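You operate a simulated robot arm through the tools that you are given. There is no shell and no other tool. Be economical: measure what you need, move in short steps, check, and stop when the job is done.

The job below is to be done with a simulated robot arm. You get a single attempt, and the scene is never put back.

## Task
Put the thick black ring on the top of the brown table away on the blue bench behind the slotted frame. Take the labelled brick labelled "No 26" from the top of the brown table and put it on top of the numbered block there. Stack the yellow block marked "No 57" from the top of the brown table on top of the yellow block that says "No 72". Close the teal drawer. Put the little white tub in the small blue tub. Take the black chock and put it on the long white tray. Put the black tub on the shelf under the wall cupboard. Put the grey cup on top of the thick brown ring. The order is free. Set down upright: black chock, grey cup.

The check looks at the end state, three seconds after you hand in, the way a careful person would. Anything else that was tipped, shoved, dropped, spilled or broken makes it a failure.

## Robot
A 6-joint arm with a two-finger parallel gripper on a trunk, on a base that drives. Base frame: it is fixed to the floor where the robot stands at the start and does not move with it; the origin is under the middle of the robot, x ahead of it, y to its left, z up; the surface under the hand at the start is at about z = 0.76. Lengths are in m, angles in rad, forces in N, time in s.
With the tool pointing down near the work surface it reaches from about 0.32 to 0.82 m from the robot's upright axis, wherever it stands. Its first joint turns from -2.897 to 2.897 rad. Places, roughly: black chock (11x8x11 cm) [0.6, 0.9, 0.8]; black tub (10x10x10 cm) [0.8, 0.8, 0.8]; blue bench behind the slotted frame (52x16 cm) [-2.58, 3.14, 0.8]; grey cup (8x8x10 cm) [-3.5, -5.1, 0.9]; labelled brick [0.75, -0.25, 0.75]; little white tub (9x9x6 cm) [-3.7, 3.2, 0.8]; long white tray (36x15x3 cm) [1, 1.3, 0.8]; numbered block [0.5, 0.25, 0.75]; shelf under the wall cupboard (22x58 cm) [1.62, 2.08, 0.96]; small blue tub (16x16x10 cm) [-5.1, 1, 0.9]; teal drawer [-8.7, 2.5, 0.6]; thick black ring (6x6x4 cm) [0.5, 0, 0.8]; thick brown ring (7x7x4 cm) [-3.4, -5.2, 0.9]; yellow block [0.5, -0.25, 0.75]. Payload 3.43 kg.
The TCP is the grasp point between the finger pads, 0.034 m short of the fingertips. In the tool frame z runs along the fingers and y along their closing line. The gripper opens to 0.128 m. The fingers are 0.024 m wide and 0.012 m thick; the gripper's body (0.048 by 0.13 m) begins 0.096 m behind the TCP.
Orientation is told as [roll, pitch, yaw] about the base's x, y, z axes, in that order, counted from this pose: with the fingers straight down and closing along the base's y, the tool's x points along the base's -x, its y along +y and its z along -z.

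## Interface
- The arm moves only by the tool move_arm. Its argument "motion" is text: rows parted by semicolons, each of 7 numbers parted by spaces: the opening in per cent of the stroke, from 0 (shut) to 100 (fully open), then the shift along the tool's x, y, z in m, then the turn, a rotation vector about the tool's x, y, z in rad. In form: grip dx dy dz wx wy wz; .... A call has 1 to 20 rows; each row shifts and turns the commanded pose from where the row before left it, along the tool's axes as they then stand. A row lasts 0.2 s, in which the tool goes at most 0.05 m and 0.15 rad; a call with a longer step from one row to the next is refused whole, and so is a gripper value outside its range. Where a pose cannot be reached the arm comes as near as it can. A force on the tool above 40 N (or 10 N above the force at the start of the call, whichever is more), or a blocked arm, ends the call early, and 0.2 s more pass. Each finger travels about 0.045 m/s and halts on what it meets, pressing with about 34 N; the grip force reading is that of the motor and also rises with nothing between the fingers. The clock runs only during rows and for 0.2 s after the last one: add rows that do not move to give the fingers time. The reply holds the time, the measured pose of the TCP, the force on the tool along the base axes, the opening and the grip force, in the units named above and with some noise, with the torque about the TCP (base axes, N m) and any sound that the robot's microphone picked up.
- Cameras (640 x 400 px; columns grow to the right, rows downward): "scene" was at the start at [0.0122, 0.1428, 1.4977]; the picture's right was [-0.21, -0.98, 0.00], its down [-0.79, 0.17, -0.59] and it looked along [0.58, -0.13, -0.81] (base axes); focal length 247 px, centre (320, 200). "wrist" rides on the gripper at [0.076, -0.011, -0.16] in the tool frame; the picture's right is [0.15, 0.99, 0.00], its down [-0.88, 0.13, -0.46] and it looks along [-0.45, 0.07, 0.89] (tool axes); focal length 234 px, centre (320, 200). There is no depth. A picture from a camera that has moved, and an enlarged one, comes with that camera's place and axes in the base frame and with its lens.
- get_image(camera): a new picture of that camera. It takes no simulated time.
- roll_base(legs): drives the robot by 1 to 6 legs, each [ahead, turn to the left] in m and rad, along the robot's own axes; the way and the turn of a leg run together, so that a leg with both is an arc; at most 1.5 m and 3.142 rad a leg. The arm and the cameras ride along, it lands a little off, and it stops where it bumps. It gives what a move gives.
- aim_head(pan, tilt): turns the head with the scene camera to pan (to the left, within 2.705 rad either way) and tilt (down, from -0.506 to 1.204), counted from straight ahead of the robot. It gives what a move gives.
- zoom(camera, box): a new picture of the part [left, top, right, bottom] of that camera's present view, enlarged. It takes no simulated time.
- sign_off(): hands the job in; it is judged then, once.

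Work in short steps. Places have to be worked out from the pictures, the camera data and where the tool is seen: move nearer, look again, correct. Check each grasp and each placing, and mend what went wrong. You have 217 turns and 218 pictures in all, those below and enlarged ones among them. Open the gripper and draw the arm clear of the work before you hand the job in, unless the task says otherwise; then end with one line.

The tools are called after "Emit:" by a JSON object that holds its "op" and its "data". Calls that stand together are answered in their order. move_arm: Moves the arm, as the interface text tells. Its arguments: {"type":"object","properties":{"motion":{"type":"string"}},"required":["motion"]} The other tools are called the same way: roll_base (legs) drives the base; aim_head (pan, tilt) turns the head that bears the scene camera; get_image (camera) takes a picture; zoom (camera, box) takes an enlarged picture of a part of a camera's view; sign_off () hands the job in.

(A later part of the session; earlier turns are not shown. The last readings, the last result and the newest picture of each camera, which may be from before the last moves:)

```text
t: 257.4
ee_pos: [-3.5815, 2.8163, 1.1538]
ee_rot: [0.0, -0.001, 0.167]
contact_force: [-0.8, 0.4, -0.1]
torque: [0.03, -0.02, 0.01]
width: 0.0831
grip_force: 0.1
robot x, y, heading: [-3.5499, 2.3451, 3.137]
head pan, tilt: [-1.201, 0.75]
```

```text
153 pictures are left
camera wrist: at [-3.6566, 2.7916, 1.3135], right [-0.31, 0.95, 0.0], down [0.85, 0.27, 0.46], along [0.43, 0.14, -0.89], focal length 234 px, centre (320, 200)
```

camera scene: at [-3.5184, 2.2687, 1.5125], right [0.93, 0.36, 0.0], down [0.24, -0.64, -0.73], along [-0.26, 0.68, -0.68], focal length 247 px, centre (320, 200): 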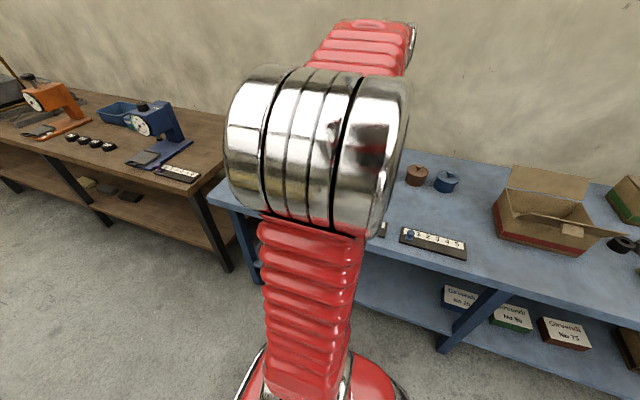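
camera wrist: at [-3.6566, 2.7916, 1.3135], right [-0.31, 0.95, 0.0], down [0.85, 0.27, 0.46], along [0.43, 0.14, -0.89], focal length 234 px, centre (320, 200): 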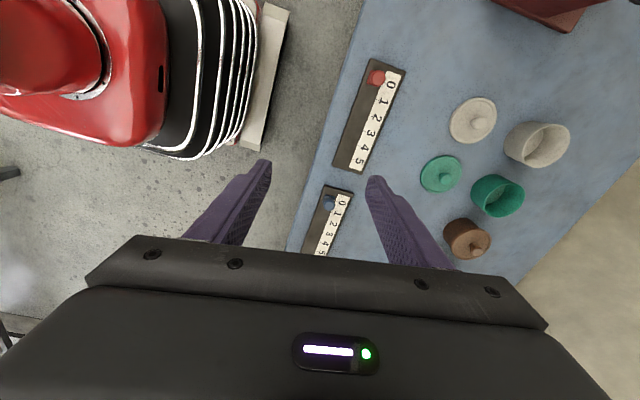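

The white tub (open, cream) is at about (-3.69, 3.25) beside its lid and a green tub. I shuffle the base closer to the bench.

Emit:
{"op": "roll_base", "data": {"legs": [[-0.33, 0], [0, -0.36], [0.5, 0], [0, 0.36]]}}

Emit:
{"op": "get_image", "data": {"camera": "wrist"}}

```text
t: 266.4
ee_pos: [-3.7205, 2.9897, 1.1546]
ee_rot: [0.002, 0.0, 0.173]
contact_force: [0.1, 0.7, 0.6]
torque: [-0.02, 0.0, 0.0]
width: 0.0829
grip_force: 0.0
robot x, y, heading: [-3.6833, 2.524, 3.139]
head pan, tilt: [-1.201, 0.75]
```

```text
152 pictures are left
camera wrist: at [-3.7948, 2.9648, 1.3135], right [-0.31, 0.95, 0.0], down [0.84, 0.28, 0.46], along [0.43, 0.14, -0.89], focal length 234 px, centre (320, 200)
```

wrist: 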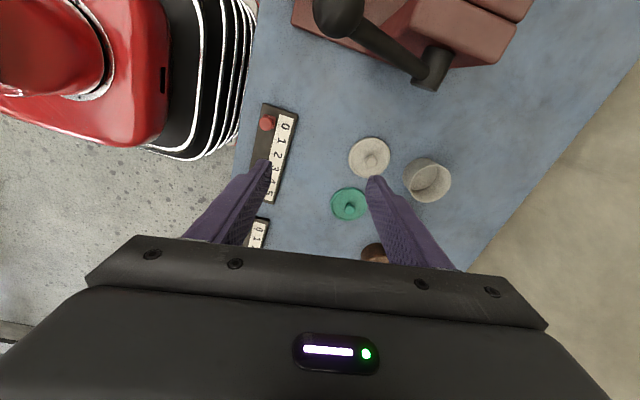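

Tub at (-3.684, 3.245). Rotate the gripper to close diagonally between lid and green tub, and move near above.

Emit:
{"op": "move_arm", "data": {"motion": "95 0 0 0 0 0 -0.146;95 0 0 0 0 0 -0.146;95 0 0 0 0 0 -0.146;95 0 0 0 0 0 -0.146;95 0 0 0 0 0 -0.146;95 0 0 0 0 0 -0.146;95 0 0 0 0 0 -0.146;95 0 0 0 0 0 -0.146;95 0 0 0 0 0 -0.146;95 0 0 0 0 0 -0.146;95 0 0 0 0 0 -0.146;95 0 0 0 0 0 -0.146;95 0 0 0 0 0 -0.146;95 0 0 0 0 0 -0.146;95 0 0 0 0 0 -0.146;95 0 0 0 0 0 0"}}

Emit:
{"op": "move_arm", "data": {"motion": "95 -0.0244 -0.035 0.02 0 0 0;95 -0.0244 -0.035 0.02 0 0 0;95 -0.0244 -0.035 0.02 0 0 0;95 -0.0244 -0.035 0.02 0 0 0;95 -0.0244 -0.035 0.02 0 0 0;95 0 0 0.04 0 0 0;95 0 0 0 0 0 0"}}

Emit:
{"op": "get_image", "data": {"camera": "wrist"}}

```text
t: 269.8
ee_pos: [-3.7205, 2.9885, 1.1553]
ee_rot: [0.001, -0.001, 2.365]
contact_force: [0.7, 0.7, -0.2]
torque: [0.02, -0.01, -0.01]
width: 0.1217
grip_force: 0.0
robot x, y, heading: [-3.6835, 2.526, 3.138]
head pan, tilt: [-1.201, 0.75]
```

```text
t: 271.4
ee_pos: [-3.683, 3.2006, 1.0153]
ee_rot: [0.0, 0.001, 2.364]
contact_force: [0.2, -0.5, -0.5]
torque: [0.03, 0.01, 0.0]
width: 0.1214
grip_force: 0.1
robot x, y, heading: [-3.684, 2.5272, 3.136]
head pan, tilt: [-1.201, 0.75]
```

```text
151 pictures are left
camera wrist: at [-3.6221, 3.1548, 1.1745], right [-0.59, -0.81, 0.0], down [-0.72, 0.52, 0.46], along [-0.37, 0.27, -0.89], focal length 234 px, centre (320, 200)
```

wrist: 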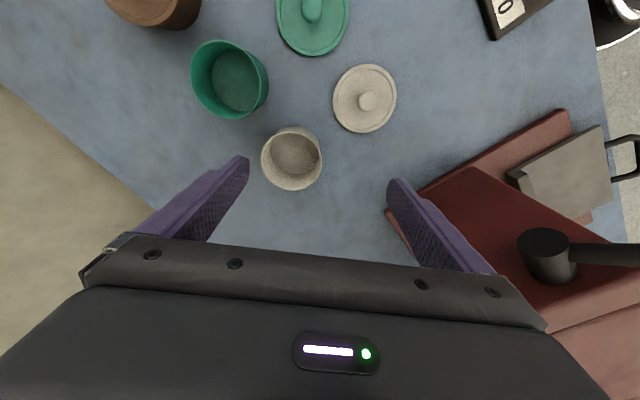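

Tub rim centre (-3.676, 3.244). Align and descend to z≈0.842, then look.

Emit:
{"op": "move_arm", "data": {"motion": "95 -0.0125 -0.0178 0.02 0 0 0;95 -0.0125 -0.0178 0.02 0 0 0;95 0 0 0.045 0 0 0;95 0 0 0.045 0 0 0;95 0 0 0.03 0 0 0;95 0 0 0.013 0 0 0;95 0 0 0 0 0 0"}}

Emit:
{"op": "get_image", "data": {"camera": "wrist"}}

```text
t: 273.0
ee_pos: [-3.6762, 3.2414, 0.8412]
ee_rot: [0.0, -0.002, 2.365]
contact_force: [-0.6, -1.0, 0.2]
torque: [0.02, 0.02, 0.03]
width: 0.1214
grip_force: 0.1
robot x, y, heading: [-3.6845, 2.5287, 3.139]
head pan, tilt: [-1.201, 0.75]
```

```text
150 pictures are left
camera wrist: at [-3.6166, 3.1952, 1.0], right [-0.59, -0.81, 0.0], down [-0.72, 0.52, 0.46], along [-0.37, 0.27, -0.89], focal length 234 px, centre (320, 200)
```

wrist: 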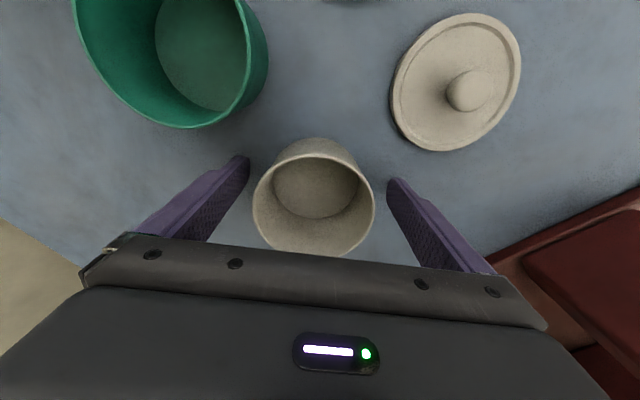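

Tub is centred between the fingers. Grip and lift.

Emit:
{"op": "move_arm", "data": {"motion": "0 0 0 0 0 0 0;0 0 0 0 0 0 0;0 0 0 0 0 0 0;0 0 0 0 0 0 0;0 0 0 -0.02 0 0 0;0 0 0 -0.04 0 0 0;0 0 0 -0.045 0 0 0;0 0 0 -0.045 0 0 0;0 0.022 0.03 -0.03 0 0 0;0 0.022 0.03 -0.03 0 0 0;0 0.022 0.03 -0.03 0 0 0;0 0.022 0.03 -0.03 0 0 0;0 0.022 0.03 -0.03 0 0 0;0 0.022 0.03 0 0 0 0;0 0.022 0.03 0 0 0 0;0 0 0 0 0 0 0"}}

Emit:
{"op": "get_image", "data": {"camera": "wrist"}}

```text
t: 276.4
ee_pos: [-3.7161, 2.9843, 1.1416]
ee_rot: [0.0, 0.0, 2.366]
contact_force: [0.6, 0.8, -0.6]
torque: [0.02, 0.0, -0.04]
width: 0.0817
grip_force: 34.5
robot x, y, heading: [-3.6827, 2.5234, 3.14]
head pan, tilt: [-1.201, 0.75]
```

```text
149 pictures are left
camera wrist: at [-3.6559, 2.9389, 1.3004], right [-0.59, -0.81, 0.0], down [-0.72, 0.52, 0.46], along [-0.37, 0.27, -0.89], focal length 234 px, centre (320, 200)
```

wrist: 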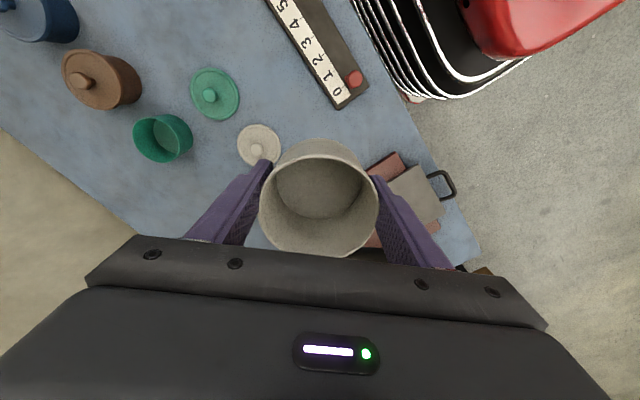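

Tub held. Back away from the bench (keeping clear of the red press), then head to the yellow table side.

Emit:
{"op": "roll_base", "data": {"legs": [[-0.5, -0.36], [-0.3, 0], [0, 1.0], [1.2, 0], [0, -0.64]]}}

Emit:
{"op": "aim_head", "data": {"pan": 0.5, "tilt": 0.6}}

Emit:
{"op": "get_image", "data": {"camera": "scene"}}

```text
t: 295.8
ee_pos: [-3.9177, 2.0534, 1.1421]
ee_rot: [0.001, 0.0, 2.401]
contact_force: [0.7, -0.6, -0.7]
torque: [-0.01, 0.02, 0.01]
width: 0.0821
grip_force: 33.6
robot x, y, heading: [-3.8687, 1.5924, -3.101]
head pan, tilt: [-1.201, 0.75]
```

```text
t: 297.5
ee_pos: [-3.9171, 2.0536, 1.1412]
ee_rot: [0.001, 0.001, 2.4]
contact_force: [0.0, -0.4, -0.8]
torque: [0.03, 0.0, 0.0]
width: 0.0818
grip_force: 34.2
robot x, y, heading: [-3.8677, 1.5966, -3.107]
head pan, tilt: [0.499, 0.6]
```

```text
148 pictures are left
camera scene: at [-3.8787, 1.3948, 1.5254], right [-0.51, 0.86, 0.0], down [0.49, 0.29, -0.83], along [-0.71, -0.42, -0.56], focal length 247 px, centre (320, 200)
```

scene: 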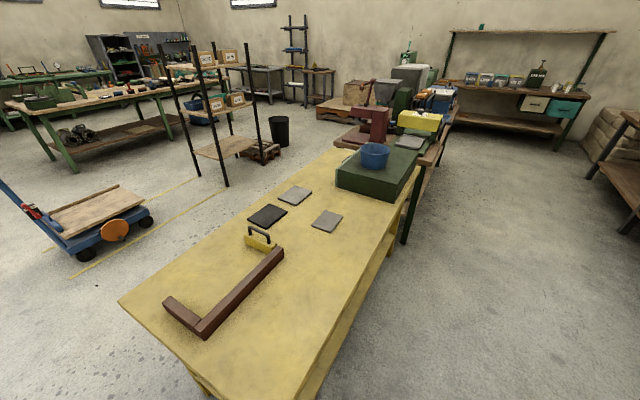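

The small blue tub is on the green box at about (-5.2, 0.98). Drive alongside and turn so that my right side faces it.

Emit:
{"op": "roll_base", "data": {"legs": [[0, -0.065], [1.22, 0], [0, 1.6], [0, 1.54]]}}

Emit:
{"op": "aim_head", "data": {"pan": -1.6, "tilt": 0.8}}

Emit:
{"op": "get_image", "data": {"camera": "scene"}}

Emit:
{"op": "get_image", "data": {"camera": "wrist"}}

```text
t: 317.2
ee_pos: [-5.1279, 1.1746, 1.1413]
ee_rot: [-0.001, 0.001, -0.865]
contact_force: [-0.1, 0.4, -0.8]
torque: [0.0, -0.03, 0.0]
width: 0.082
grip_force: 34.2
robot x, y, heading: [-5.1203, 1.6182, -0.091]
head pan, tilt: [0.499, 0.6]
```

```text
t: 319.2
ee_pos: [-5.1276, 1.1742, 1.1426]
ee_rot: [-0.001, 0.002, -0.864]
contact_force: [-0.3, 0.2, -0.9]
torque: [-0.02, 0.02, -0.02]
width: 0.0819
grip_force: 33.7
robot x, y, heading: [-5.1198, 1.6161, -0.092]
head pan, tilt: [-1.6, 0.799]
```

```text
147 pictures are left
camera scene: at [-5.1774, 1.7025, 1.5085], right [-0.99, 0.12, 0.0], down [0.09, 0.71, -0.7], along [-0.08, -0.69, -0.72], focal length 247 px, centre (320, 200)
```

scene: 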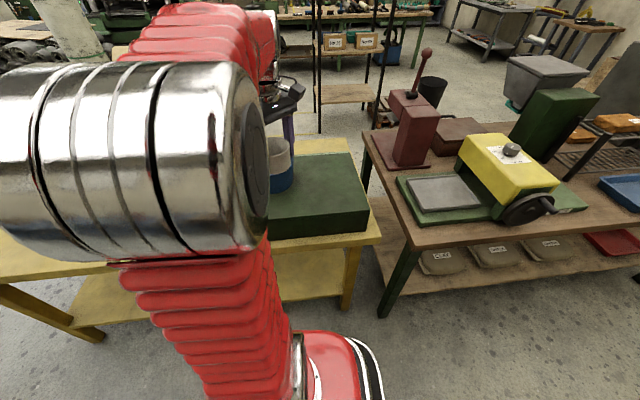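

```text
146 pictures are left
camera wrist: at [-5.1882, 1.2234, 1.3014], right [0.66, 0.75, 0.0], down [0.67, -0.59, 0.46], along [0.34, -0.3, -0.89], focal length 234 px, centre (320, 200)
```

wrist: 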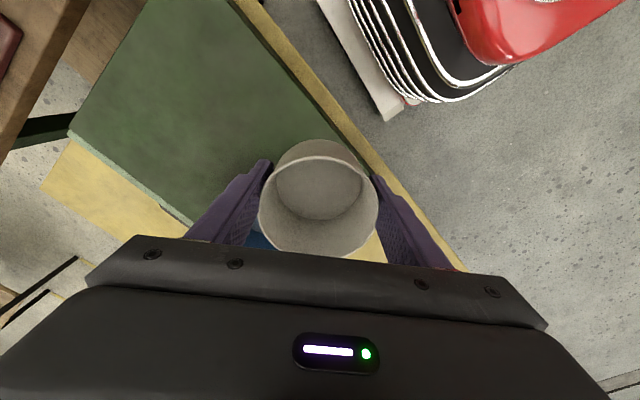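

Blue tub lies just ahead under the hand (~(-5.09, 1.0)). Rotate the gripper about to get an unobstructed wrist view of it.

Emit:
{"op": "move_arm", "data": {"motion": "0 0 0 -0.01 0 0 -0.1465;0 0 0 -0.01 0 0 -0.1465;0 0 0 -0.01 0 0 -0.1465;0 0 0 -0.01 0 0 -0.1465;0 0 0 -0.01 0 0 -0.1465;0 0 0 0 0 0 -0.1465;0 0 0 0 0 0 -0.1465;0 0 0 0 0 0 -0.1465;0 0 0 0 0 0 -0.1465;0 0 0 0 0 0 -0.1465;0 0 0 0 0 0 0"}}

Emit:
{"op": "get_image", "data": {"camera": "wrist"}}

```text
t: 321.6
ee_pos: [-5.1295, 1.1746, 1.1921]
ee_rot: [0.002, 0.0, 0.601]
contact_force: [0.5, 0.3, 0.1]
torque: [-0.01, 0.0, -0.05]
width: 0.0822
grip_force: 33.7
robot x, y, heading: [-5.1257, 1.6201, -0.09]
head pan, tilt: [-1.6, 0.799]
```

```text
145 pictures are left
camera wrist: at [-5.1866, 1.121, 1.3513], right [-0.68, 0.73, 0.0], down [0.65, 0.61, 0.46], along [0.33, 0.31, -0.89], focal length 234 px, centre (320, 200)
```

wrist: 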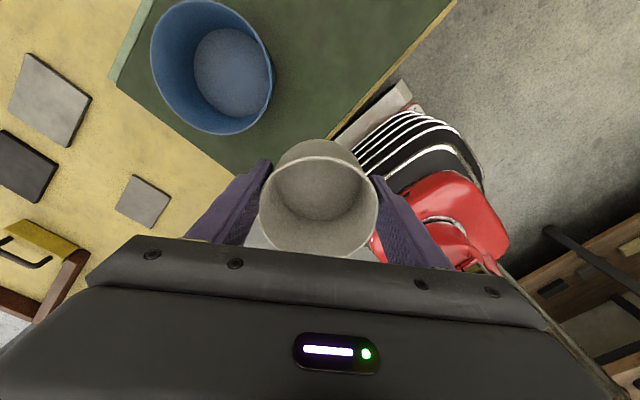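

Blue tub centre ≈ (-5.098, 1.002), rim around z≈0.98–1.0. Move over it.

Emit:
{"op": "move_arm", "data": {"motion": "0 0.0179 -0.04 0 0 0 0;0 0.0179 -0.04 0 0 0 0;0 0.0179 -0.04 0 0 0 0;0 0.0179 -0.04 0 0 0 0;0 0 0 0.03 0 0 0;0 0 0 0.02 0 0 0;0 0 0 0 0 0 0"}}

Emit:
{"op": "get_image", "data": {"camera": "wrist"}}

Emit:
{"op": "zoom", "data": {"camera": "scene", "box": [220, 60, 400, 240]}}

```text
t: 323.2
ee_pos: [-5.0984, 1.0013, 1.1436]
ee_rot: [0.0, -0.001, 0.599]
contact_force: [0.2, 1.6, 0.5]
torque: [0.02, -0.01, 0.01]
width: 0.0818
grip_force: 34.2
robot x, y, heading: [-5.1197, 1.6206, -0.091]
head pan, tilt: [-1.6, 0.799]
```

```text
144 pictures are left
camera wrist: at [-5.1563, 0.9485, 1.3015], right [-0.68, 0.73, 0.0], down [0.65, 0.6, 0.46], along [0.33, 0.31, -0.89], focal length 234 px, centre (320, 200)
```

wrist: 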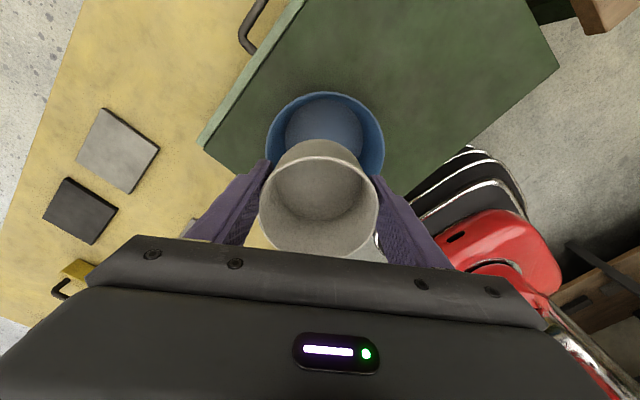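

```text
2.22 times, centred on (310, 150) of scene
camera zoom: at [-5.1774, 1.7024, 1.5085], right [-0.99, 0.12, 0.0], down [0.09, 0.71, -0.7], along [-0.08, -0.69, -0.72], focal length 550 px, centre (342, 311)
```

zoom: 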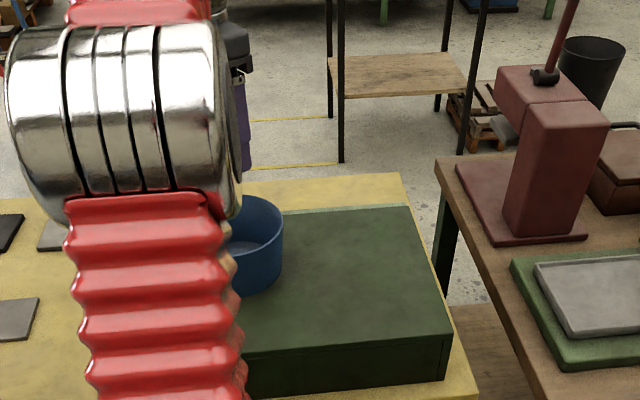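

Rim centred at (-5.104, 1.007), z≈0.988. Small correction, then lower into the tub.

Emit:
{"op": "move_arm", "data": {"motion": "0 0.0007 0.0075 0.02 0 0 0;0 0 0 0.03 0 0 0;0 0 0 0.03 0 0 0;0 0 0 0.03 0 0 0;0 0 0 0.03 0 0 0;0 0 0 0 0 0 0"}}

Emit:
{"op": "get_image", "data": {"camera": "wrist"}}

```text
t: 324.6
ee_pos: [-5.103, 1.0074, 1.0022]
ee_rot: [0.0, 0.001, 0.601]
contact_force: [0.2, -0.9, -0.5]
torque: [0.0, 0.01, -0.02]
width: 0.0821
grip_force: 34.3
robot x, y, heading: [-5.121, 1.6203, -0.087]
head pan, tilt: [-1.6, 0.799]
```

```text
142 pictures are left
camera wrist: at [-5.1611, 0.9544, 1.161], right [-0.68, 0.73, 0.0], down [0.65, 0.6, 0.46], along [0.33, 0.31, -0.89], focal length 234 px, centre (320, 200)
```

wrist: 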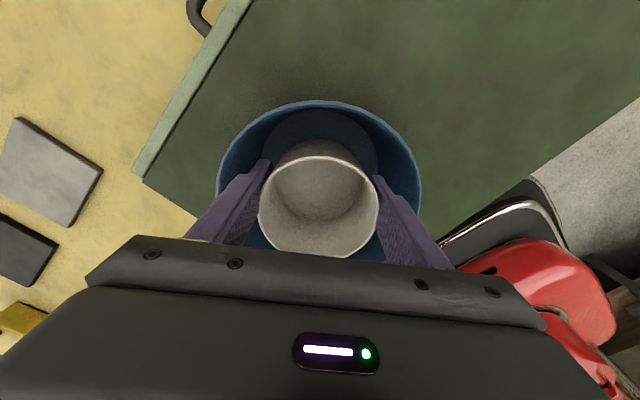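

The rim's near edge shows the tub is ~1.5 cm further in tool −x; correct, then lower stepwise.

Emit:
{"op": "move_arm", "data": {"motion": "0 -0.014 0 0 0 0 0;0 0 0 0.015 0 0 0;0 0 0 0.012 0 0 0;0 0 0 0.01 0 0 0;0 0 0 0 0 0 0"}}

Emit:
{"op": "get_image", "data": {"camera": "wrist"}}

```text
t: 325.9
ee_pos: [-5.0912, 1.0139, 0.9658]
ee_rot: [0.0, -0.001, 0.6]
contact_force: [-0.9, -0.1, 0.3]
torque: [0.01, 0.02, -0.02]
width: 0.0819
grip_force: 33.7
robot x, y, heading: [-5.1246, 1.615, -0.091]
head pan, tilt: [-1.6, 0.799]
```

```text
141 pictures are left
camera wrist: at [-5.1486, 0.9618, 1.124], right [-0.68, 0.73, 0.0], down [0.65, 0.6, 0.46], along [0.33, 0.31, -0.89], focal length 234 px, centre (320, 200)
```

wrist: 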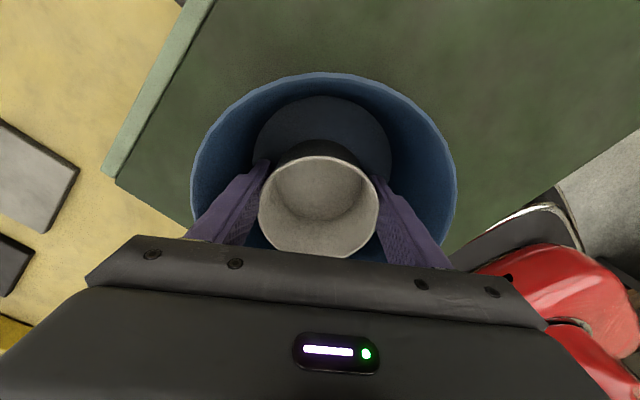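

Centred within the tub floor. Continue down to contact.

Emit:
{"op": "move_arm", "data": {"motion": "0 0 0 0.006 0 0 0;0 0 0 0.005 0 0 0;0 0 0 0.004 0 0 0;0 0 0 0.003 0 0 0;0 0 0 0 0 0 0"}}

```text
t: 326.6
ee_pos: [-5.0909, 1.0143, 0.9578]
ee_rot: [-0.004, 0.004, 0.6]
contact_force: [-0.3, 0.0, 2.1]
torque: [0.01, -0.02, 0.01]
width: 0.082
grip_force: 34.3
robot x, y, heading: [-5.1233, 1.6179, -0.094]
head pan, tilt: [-1.6, 0.799]
stopped in row 3: the force on the tool passed its limit at 47 N (the readings are from after the stop); the commanded pose is now the measured one
```

Emit:
{"op": "get_image", "data": {"camera": "wrist"}}

Emit:
{"op": "aim_head", "data": {"pan": -1.2, "tilt": 0.8}}

Emit:
{"op": "get_image", "data": {"camera": "scene"}}

```text
140 pictures are left
camera wrist: at [-5.149, 0.9621, 1.117], right [-0.68, 0.73, 0.0], down [0.65, 0.61, 0.45], along [0.33, 0.3, -0.89], focal length 234 px, centre (320, 200)
```

wrist: 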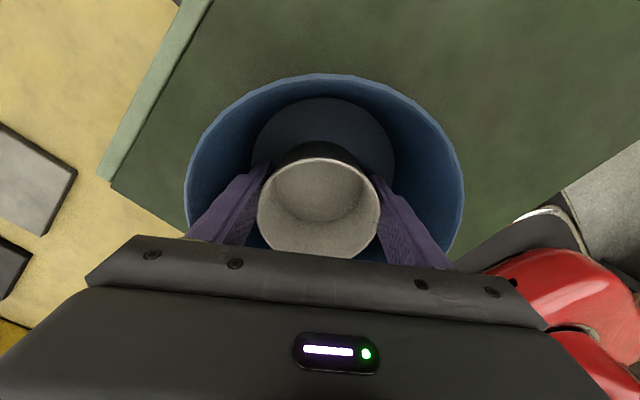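

```text
t: 327.5
ee_pos: [-5.0919, 1.0142, 0.9576]
ee_rot: [-0.004, 0.003, 0.601]
contact_force: [-0.5, 0.7, 8.5]
torque: [0.16, 0.03, 0.03]
width: 0.0818
grip_force: 33.7
robot x, y, heading: [-5.1228, 1.6227, -0.093]
head pan, tilt: [-1.201, 0.799]
```

```text
139 pictures are left
camera scene: at [-5.1456, 1.7051, 1.5085], right [-0.96, -0.27, 0.0], down [-0.2, 0.69, -0.7], along [0.19, -0.67, -0.72], focal length 247 px, centre (320, 200)
```

scene: 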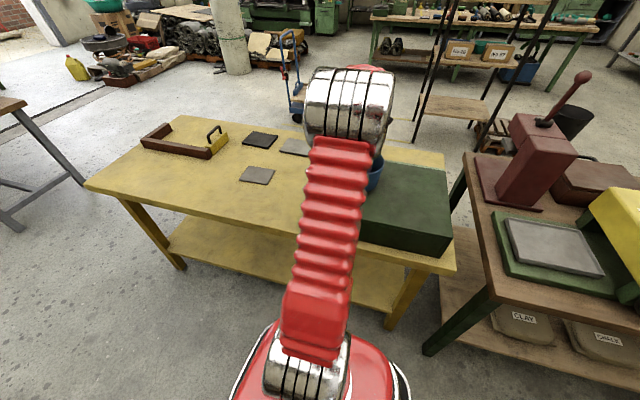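

Steady vertical contact: the tub rests on the floor of the blue tub. Open a little and rise straight up.

Emit:
{"op": "move_arm", "data": {"motion": "0 0 0 -0.001 0 0 0;71 0 0 0 0 0 0;71 0 0 0 0 0 0;71 0 0 0 0 0 0;71 0 0 -0.015 0 0 0;71 0 0 -0.03 0 0 0;71 0 0 -0.04 0 0 0;71 0 0 -0.045 0 0 0;71 0 0 -0.045 0 0 0;71 0 0 -0.045 0 0 0;71 0 0 0 0 0 0"}}

Emit:
{"op": "get_image", "data": {"camera": "wrist"}}

```text
t: 329.9
ee_pos: [-5.091, 1.0141, 1.1783]
ee_rot: [-0.006, 0.004, 0.6]
contact_force: [-0.3, 0.7, -0.8]
torque: [0.0, -0.01, -0.02]
width: 0.0909
grip_force: 0.2
robot x, y, heading: [-5.1194, 1.6186, -0.089]
head pan, tilt: [-1.201, 0.799]
```

```text
138 pictures are left
camera wrist: at [-5.149, 0.9617, 1.3376], right [-0.68, 0.73, 0.0], down [0.65, 0.61, 0.45], along [0.33, 0.3, -0.89], focal length 234 px, centre (320, 200)
```

wrist: 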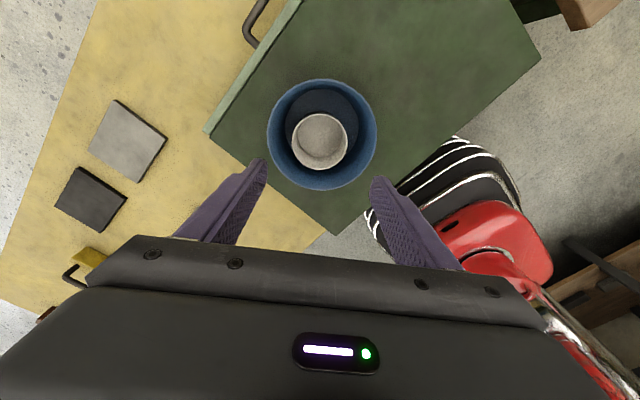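

White tub is nested in the blue tub. Retract the arm and drive toward the teal drawer.

Emit:
{"op": "move_arm", "data": {"motion": "71 -0.027 0.04 0 0 0 0;71 -0.027 0.04 0 0 0 0;71 -0.027 0.04 0 0 0 0;71 -0.027 0.04 0 0 0 0;71 0 0 0 0 0 0"}}

Emit:
{"op": "roll_base", "data": {"legs": [[0, 1.5], [0, 1.43], [1.0, 0], [0.9, 0]]}}

Emit:
{"op": "aim_head", "data": {"pan": 0.1, "tilt": 0.4}}

Emit:
{"op": "get_image", "data": {"camera": "scene"}}

```text
t: 331.1
ee_pos: [-5.0909, 1.2099, 1.1758]
ee_rot: [-0.004, 0.003, 0.6]
contact_force: [1.0, -0.5, -0.4]
torque: [0.01, -0.02, 0.0]
width: 0.091
grip_force: 0.1
robot x, y, heading: [-5.1224, 1.6205, -0.09]
head pan, tilt: [-1.201, 0.799]
```

```text
t: 354.0
ee_pos: [-6.8995, 2.5912, 1.1774]
ee_rot: [-0.005, 0.004, -2.753]
contact_force: [-0.4, -0.1, 0.7]
torque: [-0.06, -0.03, 0.01]
width: 0.0908
grip_force: 0.0
robot x, y, heading: [-6.9525, 2.1865, 2.841]
head pan, tilt: [-1.201, 0.799]
```

```text
t: 355.5
ee_pos: [-6.8997, 2.5919, 1.1775]
ee_rot: [-0.005, 0.002, -2.752]
contact_force: [0.4, -0.1, -0.8]
torque: [-0.02, 0.02, 0.02]
width: 0.091
grip_force: 0.0
robot x, y, heading: [-6.9496, 2.1869, 2.836]
head pan, tilt: [0.099, 0.4]
```

```text
137 pictures are left
camera scene: at [-7.0338, 2.0368, 1.5436], right [0.21, 0.98, 0.0], down [0.38, -0.08, -0.92], along [-0.9, 0.19, -0.39], focal length 247 px, centre (320, 200)
```

scene: 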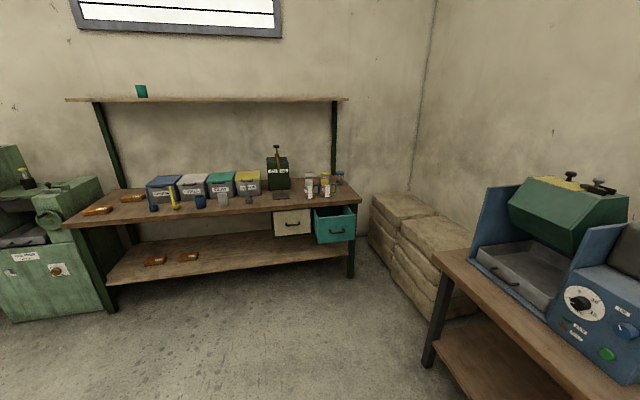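

The teal drawer is open, front at about (-8.66, 2.5). First unwind the wrist, then swing the arm to the front.

Emit:
{"op": "move_arm", "data": {"motion": "0 0 0 0 0 0 0.139;0 0 0 0 0 0 0.139;0 0 0 0 0 0 0.139;0 0 0 0 0 0 0.139;0 0 0 0 0 0 0.139;0 0 0 0 0 0 0.139;0 0 0 0 0 0 0.139;0 0 0 0 0 0 0.139;0 0 0 0 0 0 0.139;0 0 0 0 0 0 0.139;0 0 0 0 0 0 0.139;0 0 0 0 0 0 0.139;0 0 0 0 0 0 0.139;0 0 0 0 0 0 0.139;0 0 0 0 0 0 0.139;0 0 0 0 0 0 0"}}

Emit:
{"op": "move_arm", "data": {"motion": "0 0 0.0445 0 0 0 -0.11;0 0 0.0445 0 0 0 -0.11;0 0 0.0445 0 0 0 -0.11;0 0 0.0445 0 0 0 -0.11;0 0 0.0445 0 0 0 -0.11;0 0 0.0445 0 0 0 -0.11;0 0 0.0445 0 0 0 -0.11;0 0 0.0445 0 0 0 -0.11;0 0 0.0445 0 0 0 -0.11;0 0 0.0445 0 0 0 -0.11;0 0 0.0445 0 0 0 -0.11;0 0 0.0445 0 0 0 -0.11;0 0 0.0445 0 0 0 -0.11;0 0 0 0 0 0 0"}}

```text
t: 358.9
ee_pos: [-6.9, 2.591, 1.1777]
ee_rot: [-0.001, -0.005, 1.445]
contact_force: [-0.2, -0.2, -0.2]
torque: [0.02, 0.01, 0.01]
width: 0.0
grip_force: 32.6
robot x, y, heading: [-6.9528, 2.1854, 2.836]
head pan, tilt: [0.099, 0.4]
```

```text
t: 361.9
ee_pos: [-7.3585, 2.3209, 1.1731]
ee_rot: [-0.008, 0.0, 2.877]
contact_force: [0.1, 0.1, -0.2]
torque: [0.0, 0.0, -0.01]
width: 0.0002
grip_force: 33.1
robot x, y, heading: [-6.9515, 2.1858, 2.836]
head pan, tilt: [0.099, 0.4]
```

Extend forward and pitch the tool to horizontal (pointing ahead), lowering toward z≈0.65.

Emit:
{"op": "move_arm", "data": {"motion": "0 -0.045 0 0.01 0 0 0;0 -0.045 0 0.01 0 0 0;0 -0.045 0 0.01 0 0 0;0 -0.045 0 0.01 0 0 0;0 0 0 0.03 0 -0.143 0;0 0 0 0.03 0 -0.143 0;0 0 0 0.03 0 -0.143 0;0 0 0 0.03 0 -0.143 0;0 0.01 0 0.02 0 -0.143 0;0 0.01 0 0.02 0 -0.143 0;0 0.01 0 0.01 0 -0.143 0;0 0.01 0 0 0 -0.143 0;0 0.02 0 0 0 -0.143 0;0 0.02 0 0 0 -0.143 0;0 0.02 0 0 0 -0.143 0;0 0 0 0 0 0 0"}}

Emit:
{"op": "get_image", "data": {"camera": "scene"}}

```text
t: 365.3
ee_pos: [-7.531, 2.3761, 0.905]
ee_rot: [-0.309, -1.501, -3.113]
contact_force: [-0.1, 0.2, 0.6]
torque: [0.05, 0.02, 0.01]
width: 0.0002
grip_force: 32.8
out of reach, approached as far as the arm can: row 10
robot x, y, heading: [-6.9531, 2.1877, 2.839]
head pan, tilt: [0.099, 0.4]
```

```text
136 pictures are left
camera scene: at [-7.0342, 2.0368, 1.5436], right [0.2, 0.98, 0.0], down [0.38, -0.08, -0.92], along [-0.9, 0.19, -0.39], focal length 247 px, centre (320, 200)
```

scene: 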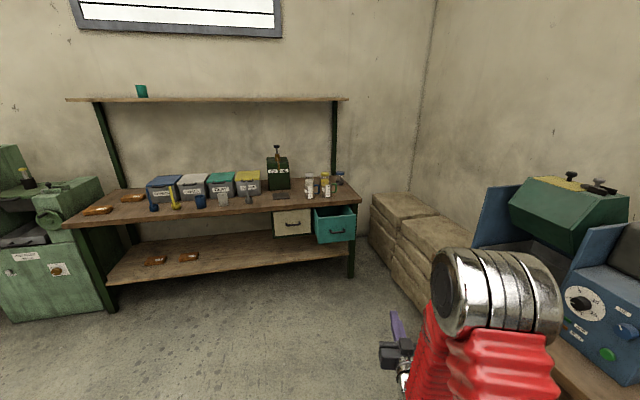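

Tool is nearly horizontal; lower it along tool +x (down) to z≈0.66.

Emit:
{"op": "move_arm", "data": {"motion": "0 0.045 0 0 0 0 0;0 0.045 0 0 0 0 0;0 0.045 0 0 0 0 0;0 0.045 0 0 0 0 0;0 0.045 0 0 0 0 0;0 0.02 0 0 0 0 0;0 0 0 0 0 0 0"}}

Emit:
{"op": "roll_base", "data": {"legs": [[0, -0.03], [0.65, 0], [0, 0.33]]}}

Emit:
{"op": "aim_head", "data": {"pan": 0.0, "tilt": 0.6}}

Emit:
{"op": "get_image", "data": {"camera": "scene"}}

Emit:
{"op": "get_image", "data": {"camera": "wrist"}}

```text
t: 366.9
ee_pos: [-7.5148, 2.3775, 0.6615]
ee_rot: [-0.309, -1.501, -3.115]
contact_force: [0.1, 0.1, -0.8]
torque: [-0.02, -0.03, 0.03]
width: 0.0001
grip_force: 33.0
robot x, y, heading: [-6.9509, 2.1844, 2.834]
head pan, tilt: [0.099, 0.4]
```

```text
t: 373.3
ee_pos: [-8.1637, 2.4213, 0.6612]
ee_rot: [-0.306, -1.501, -2.821]
contact_force: [-0.3, -1.1, -0.5]
torque: [-0.01, -0.01, -0.01]
width: 0.0
grip_force: 32.8
robot x, y, heading: [-7.5713, 2.4181, 3.131]
head pan, tilt: [0.099, 0.4]
```

```text
t: 374.1
ee_pos: [-8.1634, 2.4227, 0.6632]
ee_rot: [-0.306, -1.5, -2.823]
contact_force: [-0.8, -0.4, -1.3]
torque: [0.0, 0.01, 0.0]
width: 0.0002
grip_force: 33.5
robot x, y, heading: [-7.5738, 2.4161, 3.133]
head pan, tilt: [0.0, 0.6]
```

```text
135 pictures are left
camera scene: at [-7.6007, 2.2614, 1.5254], right [0.01, 1.0, 0.0], down [0.56, -0.01, -0.83], along [-0.83, 0.01, -0.56], focal length 247 px, centre (320, 200)
```

scene: 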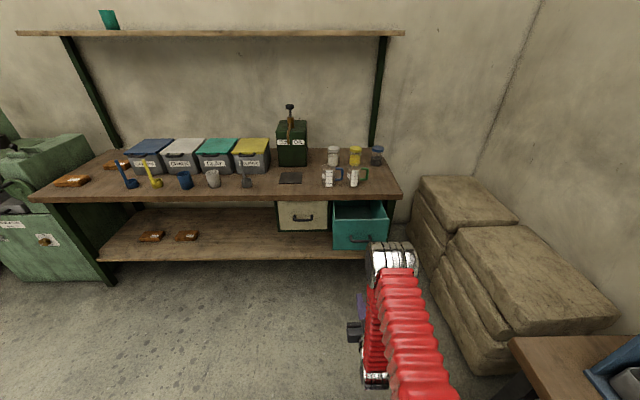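

```text
134 pictures are left
camera wrist: at [-8.0001, 2.4359, 0.5969], right [0.02, -0.99, -0.17], down [0.4, -0.14, 0.91], along [-0.92, -0.09, 0.39], focal length 234 px, centre (320, 200)
```

wrist: 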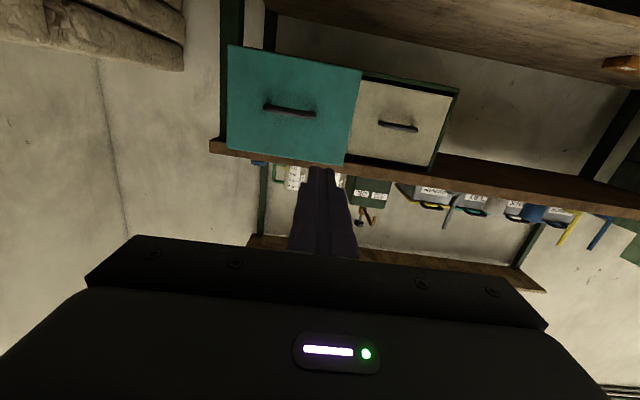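

Emit:
{"op": "zoom", "data": {"camera": "scene", "box": [260, 180, 420, 290]}}

```text
3.64 times, centred on (340, 235) of scene
camera zoom: at [-7.6007, 2.2614, 1.5254], right [0.01, 1.0, 0.0], down [0.56, -0.01, -0.83], along [-0.83, 0.01, -0.56], focal length 899 px, centre (247, 73)
```

zoom: 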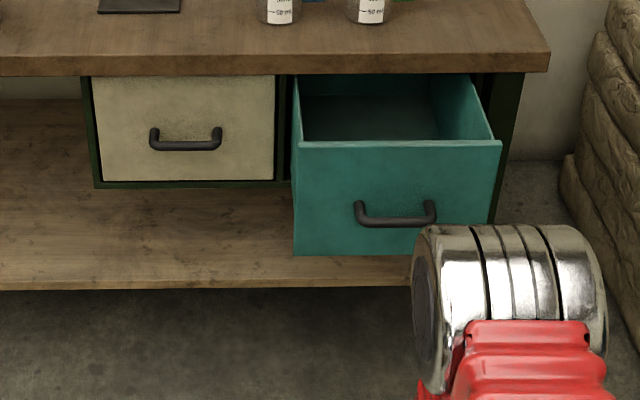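

Teal front face ≈ x −8.60, y 2.35–2.65, z 0.51–0.73; must go in to about −8.77. Align the closed fingers to its centre above the handle and drive up to it.

Emit:
{"op": "move_arm", "data": {"motion": "0 -0.02 -0.04 0 0 0 0;0 0 -0.037 0 0 0 0;0 0 0 0 0 0 0"}}

Emit:
{"op": "roll_base", "data": {"legs": [[0.35, 0.0]]}}

Emit:
{"op": "get_image", "data": {"camera": "wrist"}}

Emit:
{"op": "get_image", "data": {"camera": "scene"}}

```text
t: 374.9
ee_pos: [-8.1674, 2.4967, 0.6849]
ee_rot: [-0.306, -1.5, -2.821]
contact_force: [-0.4, -0.3, -0.5]
torque: [-0.01, -0.01, -0.01]
width: 0.0001
grip_force: 32.9
robot x, y, heading: [-7.5694, 2.4186, 3.129]
head pan, tilt: [0.0, 0.6]
```

```text
t: 377.7
ee_pos: [-8.5172, 2.5048, 0.6833]
ee_rot: [-0.303, -1.501, -2.828]
contact_force: [-0.1, 0.1, -0.7]
torque: [0.0, 0.03, -0.02]
width: 0.0
grip_force: 33.5
robot x, y, heading: [-7.9208, 2.4212, 3.124]
head pan, tilt: [0.0, 0.6]
```

```text
132 pictures are left
camera wrist: at [-8.3551, 2.5183, 0.619], right [0.02, -0.99, -0.17], down [0.4, -0.14, 0.91], along [-0.92, -0.08, 0.39], focal length 234 px, centre (320, 200)
```

wrist: 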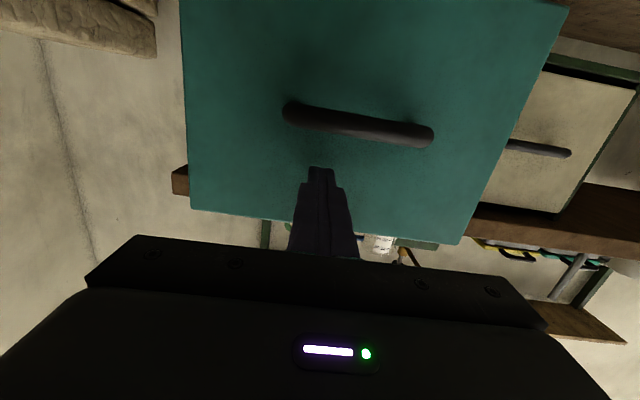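

```text
131 pictures are left
camera scene: at [-7.952, 2.2663, 1.5254], right [0.02, 1.0, 0.0], down [0.57, -0.01, -0.82], along [-0.82, 0.02, -0.57], focal length 247 px, centre (320, 200)
```

scene: 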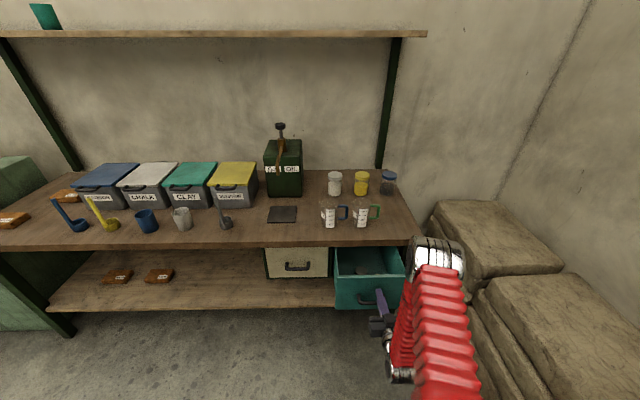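

Fingertips are just in front of the panel above the handle. Push forward with the arm in small steps.

Emit:
{"op": "move_arm", "data": {"motion": "0 -0.0014 0 0.02 0 0 0;0 -0.0014 0 0.02 0 0 0;0 -0.0014 0 0.02 0 0 0;0 -0.0014 0 0.02 0 0 0;0 -0.0014 0 0.02 0 0 0;0 0 0 0 0 0 0"}}

Emit:
{"op": "get_image", "data": {"camera": "wrist"}}

```text
t: 379.1
ee_pos: [-8.6189, 2.5041, 0.6862]
ee_rot: [-0.302, -1.501, -2.829]
contact_force: [0.4, -0.7, -0.1]
torque: [0.01, -0.02, 0.01]
width: 0.0001
grip_force: 32.7
robot x, y, heading: [-7.9183, 2.423, 3.126]
head pan, tilt: [0.0, 0.6]
```

```text
130 pictures are left
camera wrist: at [-8.4563, 2.5171, 0.6207], right [0.02, -0.99, -0.17], down [0.4, -0.14, 0.91], along [-0.92, -0.08, 0.39], focal length 234 px, centre (320, 200)
```

wrist: 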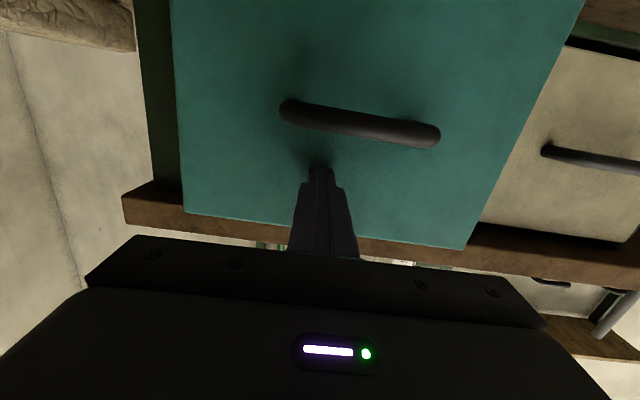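

The drawer is sliding. Continue pushing until resistance.

Emit:
{"op": "move_arm", "data": {"motion": "0 -0.0014 0 0.02 0 0 0;0 -0.0014 0 0.02 0 0 0;0 -0.0014 0 0.02 0 0 0;0 -0.0014 0 0.015 0 0 0;0 0 0 0.01 0 0 0;0 0 0 0 0 0 0"}}

Emit:
{"op": "get_image", "data": {"camera": "wrist"}}

Emit:
{"op": "zoom", "data": {"camera": "scene", "box": [250, 200, 430, 330]}}

```text
t: 380.5
ee_pos: [-8.7023, 2.5027, 0.6848]
ee_rot: [-0.306, -1.501, -2.826]
contact_force: [-0.6, 0.4, 0.2]
torque: [-0.01, -0.04, 0.0]
width: 0.0
grip_force: 32.7
robot x, y, heading: [-7.9238, 2.4242, 3.124]
head pan, tilt: [0.0, 0.6]
```

```text
129 pictures are left
camera wrist: at [-8.5415, 2.5162, 0.62], right [0.02, -0.99, -0.17], down [0.4, -0.14, 0.91], along [-0.92, -0.08, 0.39], focal length 234 px, centre (320, 200)
```

wrist: 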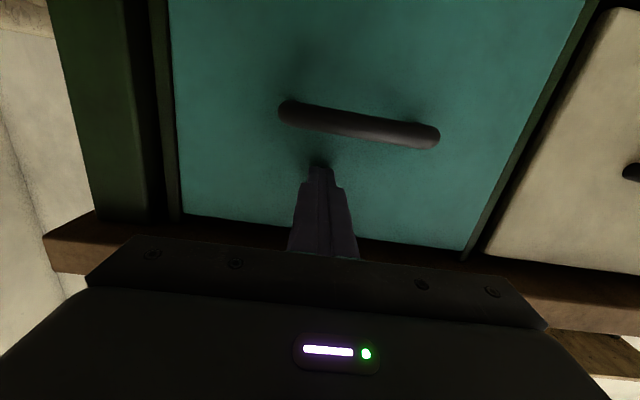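

```text
3.08 times, centred on (340, 265) of scene
camera zoom: at [-7.9521, 2.2663, 1.5254], right [0.02, 1.0, 0.0], down [0.57, -0.01, -0.82], along [-0.82, 0.02, -0.57], focal length 761 px, centre (258, 0)
```

zoom: 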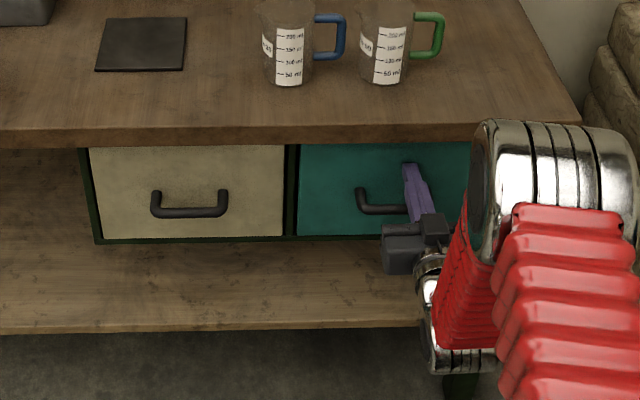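

Almost flush with the cream drawer. Nudge on until it stops.

Emit:
{"op": "move_arm", "data": {"motion": "0 0 0 0.005 0 0 0;0 0 0 0.005 0 0 0;0 0 0 0.005 0 0 0;0 0 0 0.005 0 0 0;0 0 0 0.005 0 0 0;0 0 0 0.005 0 0 0;0 0 0 0 0 0 0"}}

Emit:
{"op": "get_image", "data": {"camera": "wrist"}}

```text
t: 380.9
ee_pos: [-8.705, 2.5021, 0.6864]
ee_rot: [-0.306, -1.502, -2.826]
contact_force: [19.0, -0.7, 8.0]
torque: [0.06, 0.5, -0.01]
width: 0.0
grip_force: 33.0
robot x, y, heading: [-7.9198, 2.4247, 3.126]
head pan, tilt: [0.0, 0.6]
stopped in row 1: the force on the tool passed its limit at 54 N (the readings are from after the stop); the commanded pose is now the measured one
```

```text
127 pictures are left
camera wrist: at [-8.5417, 2.5163, 0.6198], right [0.02, -0.99, -0.17], down [0.4, -0.14, 0.91], along [-0.92, -0.09, 0.39], focal length 234 px, centre (320, 200)
```

wrist: 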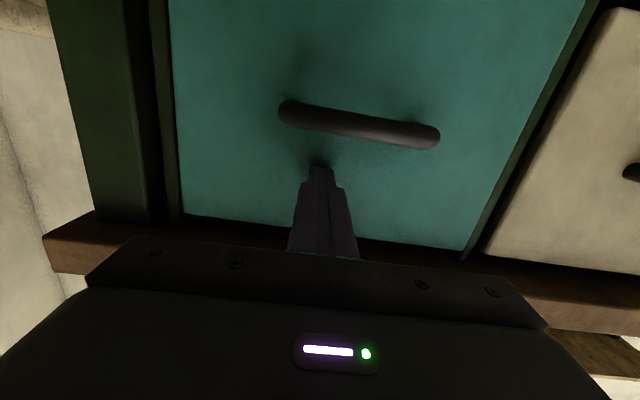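

Hard stop — drawer fully in. Withdraw and verify.

Emit:
{"op": "move_arm", "data": {"motion": "0 0 0 -0.02 0 0 0;0 0 0 -0.04 0 0 0;0 0 0 -0.04 0 0 0;0 0 0 0 0 0 0"}}

Emit:
{"op": "roll_base", "data": {"legs": [[-0.6, 0.0]]}}

Emit:
{"op": "zoom", "data": {"camera": "scene", "box": [250, 160, 430, 290]}}

```text
t: 381.9
ee_pos: [-8.6063, 2.5035, 0.691]
ee_rot: [-0.3, -1.501, -2.832]
contact_force: [-0.4, 0.1, 0.4]
torque: [0.01, 0.01, 0.0]
width: 0.0
grip_force: 32.8
robot x, y, heading: [-7.918, 2.4233, 3.121]
head pan, tilt: [0.0, 0.6]
```

```text
t: 386.3
ee_pos: [-7.9875, 2.4955, 0.6908]
ee_rot: [-0.299, -1.5, -2.841]
contact_force: [-0.3, -0.9, 0.6]
torque: [0.03, -0.01, -0.03]
width: 0.0
grip_force: 32.7
robot x, y, heading: [-7.3005, 2.4095, 3.111]
head pan, tilt: [0.0, 0.6]
```

```text
3.08 times, centred on (340, 225) of scene
camera zoom: at [-7.3357, 2.2526, 1.5254], right [0.03, 1.0, 0.0], down [0.57, -0.02, -0.82], along [-0.82, 0.02, -0.57], focal length 761 px, centre (258, 123)
```

zoom: 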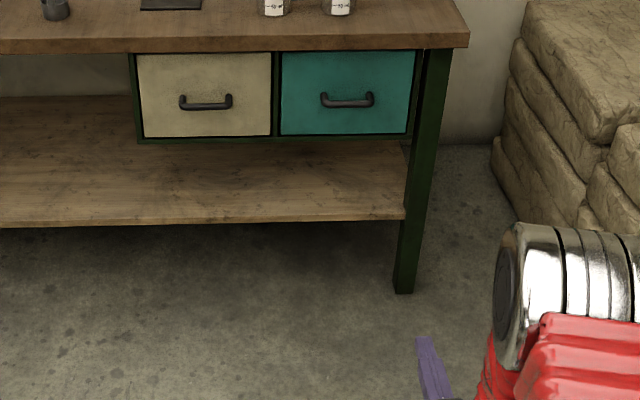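

The teal drawer is flush and closed. Restore the tool to point down and tuck the arm.

Emit:
{"op": "move_arm", "data": {"motion": "30 -0.045 0 0 0 0 0;30 -0.045 0 0 0 0 0;30 -0.045 0 0 0 0 0;30 -0.045 0 0 0 0 0;30 -0.045 0 -0.02 0 0 0;30 -0.045 0 -0.03 0 0 0;30 0 0 0 0 0.143 0;30 0 0 0 0 0.143 0;30 0 0 0 0 0.143 0;30 0 0 0 0 0.143 0;30 0 0 0 0 0.143 0;30 0 0 0 0 0.143 0;30 0 0 0 0 0.143 0;30 0 0 0 0 0.143 0;30 0 0 0 0 0.143 0;30 0 0 0 0 0.143 0;30 0 0 0 0 0.143 0;30 0 0 0 0 0 0"}}

```text
refused: row 6 steps farther than a row can; nothing moved
```

Emit:
{"op": "move_arm", "data": {"motion": "30 -0.045 0 0 0 0 0;30 -0.045 0 0 0 0 0;30 -0.045 0 0 0 0 0;30 -0.045 0 0 0 0 0;30 -0.045 0 0 0 0 0;30 -0.035 0 -0.03 0 0 0;30 0 0 0 0 0.143 0;30 0 0 0 0 0.143 0;30 0 0 0 0 0.143 0;30 0 0 0 0 0.143 0;30 0 0 0 0 0.143 0;30 0 0 0 0 0.143 0;30 0 0 0 0 0.143 0;30 0 0 0 0 0.143 0;30 0 0 0 0 0.143 0;30 0 0 0 0 0.143 0;30 0 0 0 0 0.143 0;30 0 0 0 0 0 0"}}

Emit:
{"op": "aim_head", "data": {"pan": 1.6, "tilt": 0.4}}

Emit:
{"op": "get_image", "data": {"camera": "scene"}}

```text
t: 390.1
ee_pos: [-7.9443, 2.508, 0.9119]
ee_rot: [0.19, -0.147, -3.09]
contact_force: [0.1, 0.1, -0.1]
torque: [0.03, 0.02, -0.03]
width: 0.0383
grip_force: 0.0
out of reach, approached as far as the arm can: row 12, 14, 15, 16, 17
robot x, y, heading: [-7.2992, 2.4059, 3.11]
head pan, tilt: [0.0, 0.6]
```

```text
t: 391.7
ee_pos: [-7.9459, 2.5089, 0.9123]
ee_rot: [0.192, -0.15, -3.088]
contact_force: [-0.2, -0.5, -1.0]
torque: [0.01, -0.02, 0.04]
width: 0.0385
grip_force: 0.1
robot x, y, heading: [-7.3041, 2.4129, 3.115]
head pan, tilt: [1.6, 0.4]
```

```text
125 pictures are left
camera scene: at [-7.2472, 2.1575, 1.5437], right [-1.0, 0.0, 0.0], down [0.0, 0.39, -0.92], along [0.0, -0.92, -0.39], focal length 247 px, centre (320, 200)
```

scene: 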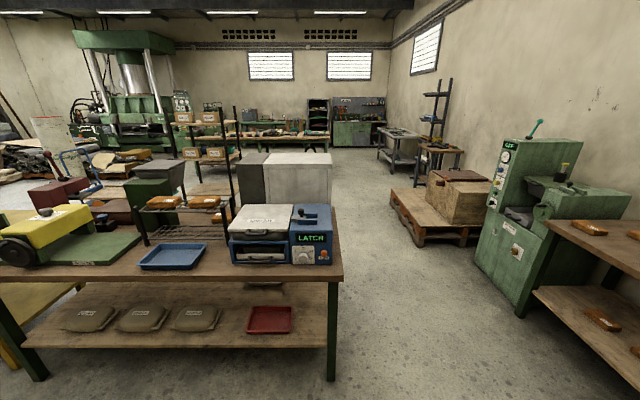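

Tool not fully upright because of reach; retract and look at orientation again.

Emit:
{"op": "move_arm", "data": {"motion": "30 0.045 0 -0.02 0 0 0;30 0.045 0 -0.03 0 0 0;30 0.045 0 -0.02 0 0 0;30 0.045 0 -0.02 0 0 0;30 0 0 -0.04 0 0 0;30 0 0 -0.04 0 0 0;30 0 0 0 0 0 0"}}

```text
refused: row 2 steps farther than a row can; nothing moved
```

Emit:
{"op": "move_arm", "data": {"motion": "30 0.045 0 -0.02 0 0 0;30 0.045 0 -0.02 0 0 0;30 0.045 0 -0.02 0 0 0;30 0.045 0 -0.02 0 0 0;30 0 0 -0.04 0 0 0;30 0 0 -0.04 0 0 0;30 0 0 0 0 0 0"}}

```text
t: 393.3
ee_pos: [-7.7443, 2.55, 1.0408]
ee_rot: [0.2, -0.158, -3.091]
contact_force: [-0.9, 0.2, 0.1]
torque: [-0.03, 0.02, 0.0]
width: 0.0383
grip_force: 0.0
robot x, y, heading: [-7.2993, 2.4109, 3.114]
head pan, tilt: [1.6, 0.4]
```

Emit:
{"op": "move_arm", "data": {"motion": "30 0 0 0 0.1 0.079 0;30 0 0 0 0.1 0.079 0;30 0 -0.03 -0.03 0 0 0;30 0 -0.03 -0.03 0 0 0;30 0 0 0 0 0 0"}}

```text
t: 394.5
ee_pos: [-7.7418, 2.6207, 1.0884]
ee_rot: [0.212, -0.168, -3.089]
contact_force: [0.1, -0.6, 0.4]
torque: [-0.03, 0.02, -0.05]
width: 0.0386
grip_force: 0.0
out of reach, approached as far as the arm can: row 1, 2
robot x, y, heading: [-7.303, 2.4075, 3.114]
head pan, tilt: [1.6, 0.4]
```

A wrist joint seems to be at a limit after passing near the straight pose. Try turning about the tool axis to free it.

Emit:
{"op": "move_arm", "data": {"motion": "30 0 0 0 0 0 0.14;30 0 0 0 0 0 0.14;30 0 0 0 0 0 0.14;30 0 0 0 0 0 0"}}

Emit:
{"op": "aim_head", "data": {"pan": 0.2, "tilt": 0.8}}

Emit:
{"op": "get_image", "data": {"camera": "scene"}}

```text
t: 395.5
ee_pos: [-7.742, 2.6196, 1.0864]
ee_rot: [0.261, -0.068, 2.778]
contact_force: [0.0, 0.0, -0.6]
torque: [-0.01, -0.01, 0.03]
width: 0.0383
grip_force: 0.0
robot x, y, heading: [-7.3031, 2.4073, 3.114]
head pan, tilt: [1.6, 0.4]
```

```text
t: 397.1
ee_pos: [-7.7412, 2.6197, 1.086]
ee_rot: [0.261, -0.067, 2.779]
contact_force: [-0.2, 0.4, -0.3]
torque: [0.0, -0.01, 0.01]
width: 0.0383
grip_force: 0.0
robot x, y, heading: [-7.296, 2.4082, 3.115]
head pan, tilt: [0.201, 0.799]
```

```text
124 pictures are left
camera scene: at [-7.3265, 2.2362, 1.5085], right [-0.17, 0.98, 0.0], down [0.71, 0.12, -0.7], along [-0.69, -0.12, -0.72], focal length 247 px, centre (320, 200)
```

scene: 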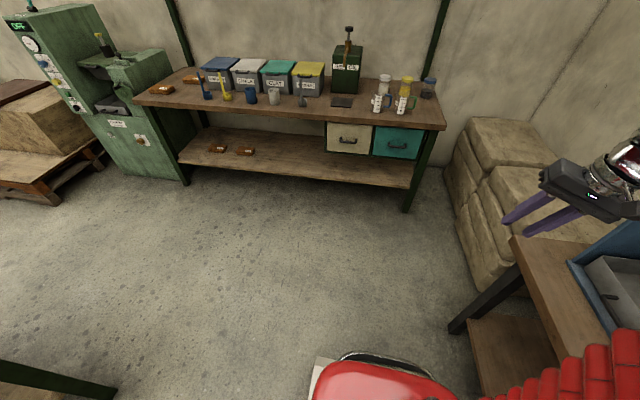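

Emit:
{"op": "move_arm", "data": {"motion": "30 0 0 0 0.13 0.033 0;30 0 0 0 0.13 0.033 0;30 0 0 0 0 0 0"}}

```text
t: 397.9
ee_pos: [-7.7414, 2.6202, 1.0874]
ee_rot: [0.261, -0.069, 2.779]
contact_force: [-1.0, 0.6, 1.1]
torque: [-0.01, -0.01, 0.01]
width: 0.0384
grip_force: 0.1
out of reach, approached as far as the arm can: row 1, 2
robot x, y, heading: [-7.302, 2.4101, 3.112]
head pan, tilt: [0.201, 0.799]
```

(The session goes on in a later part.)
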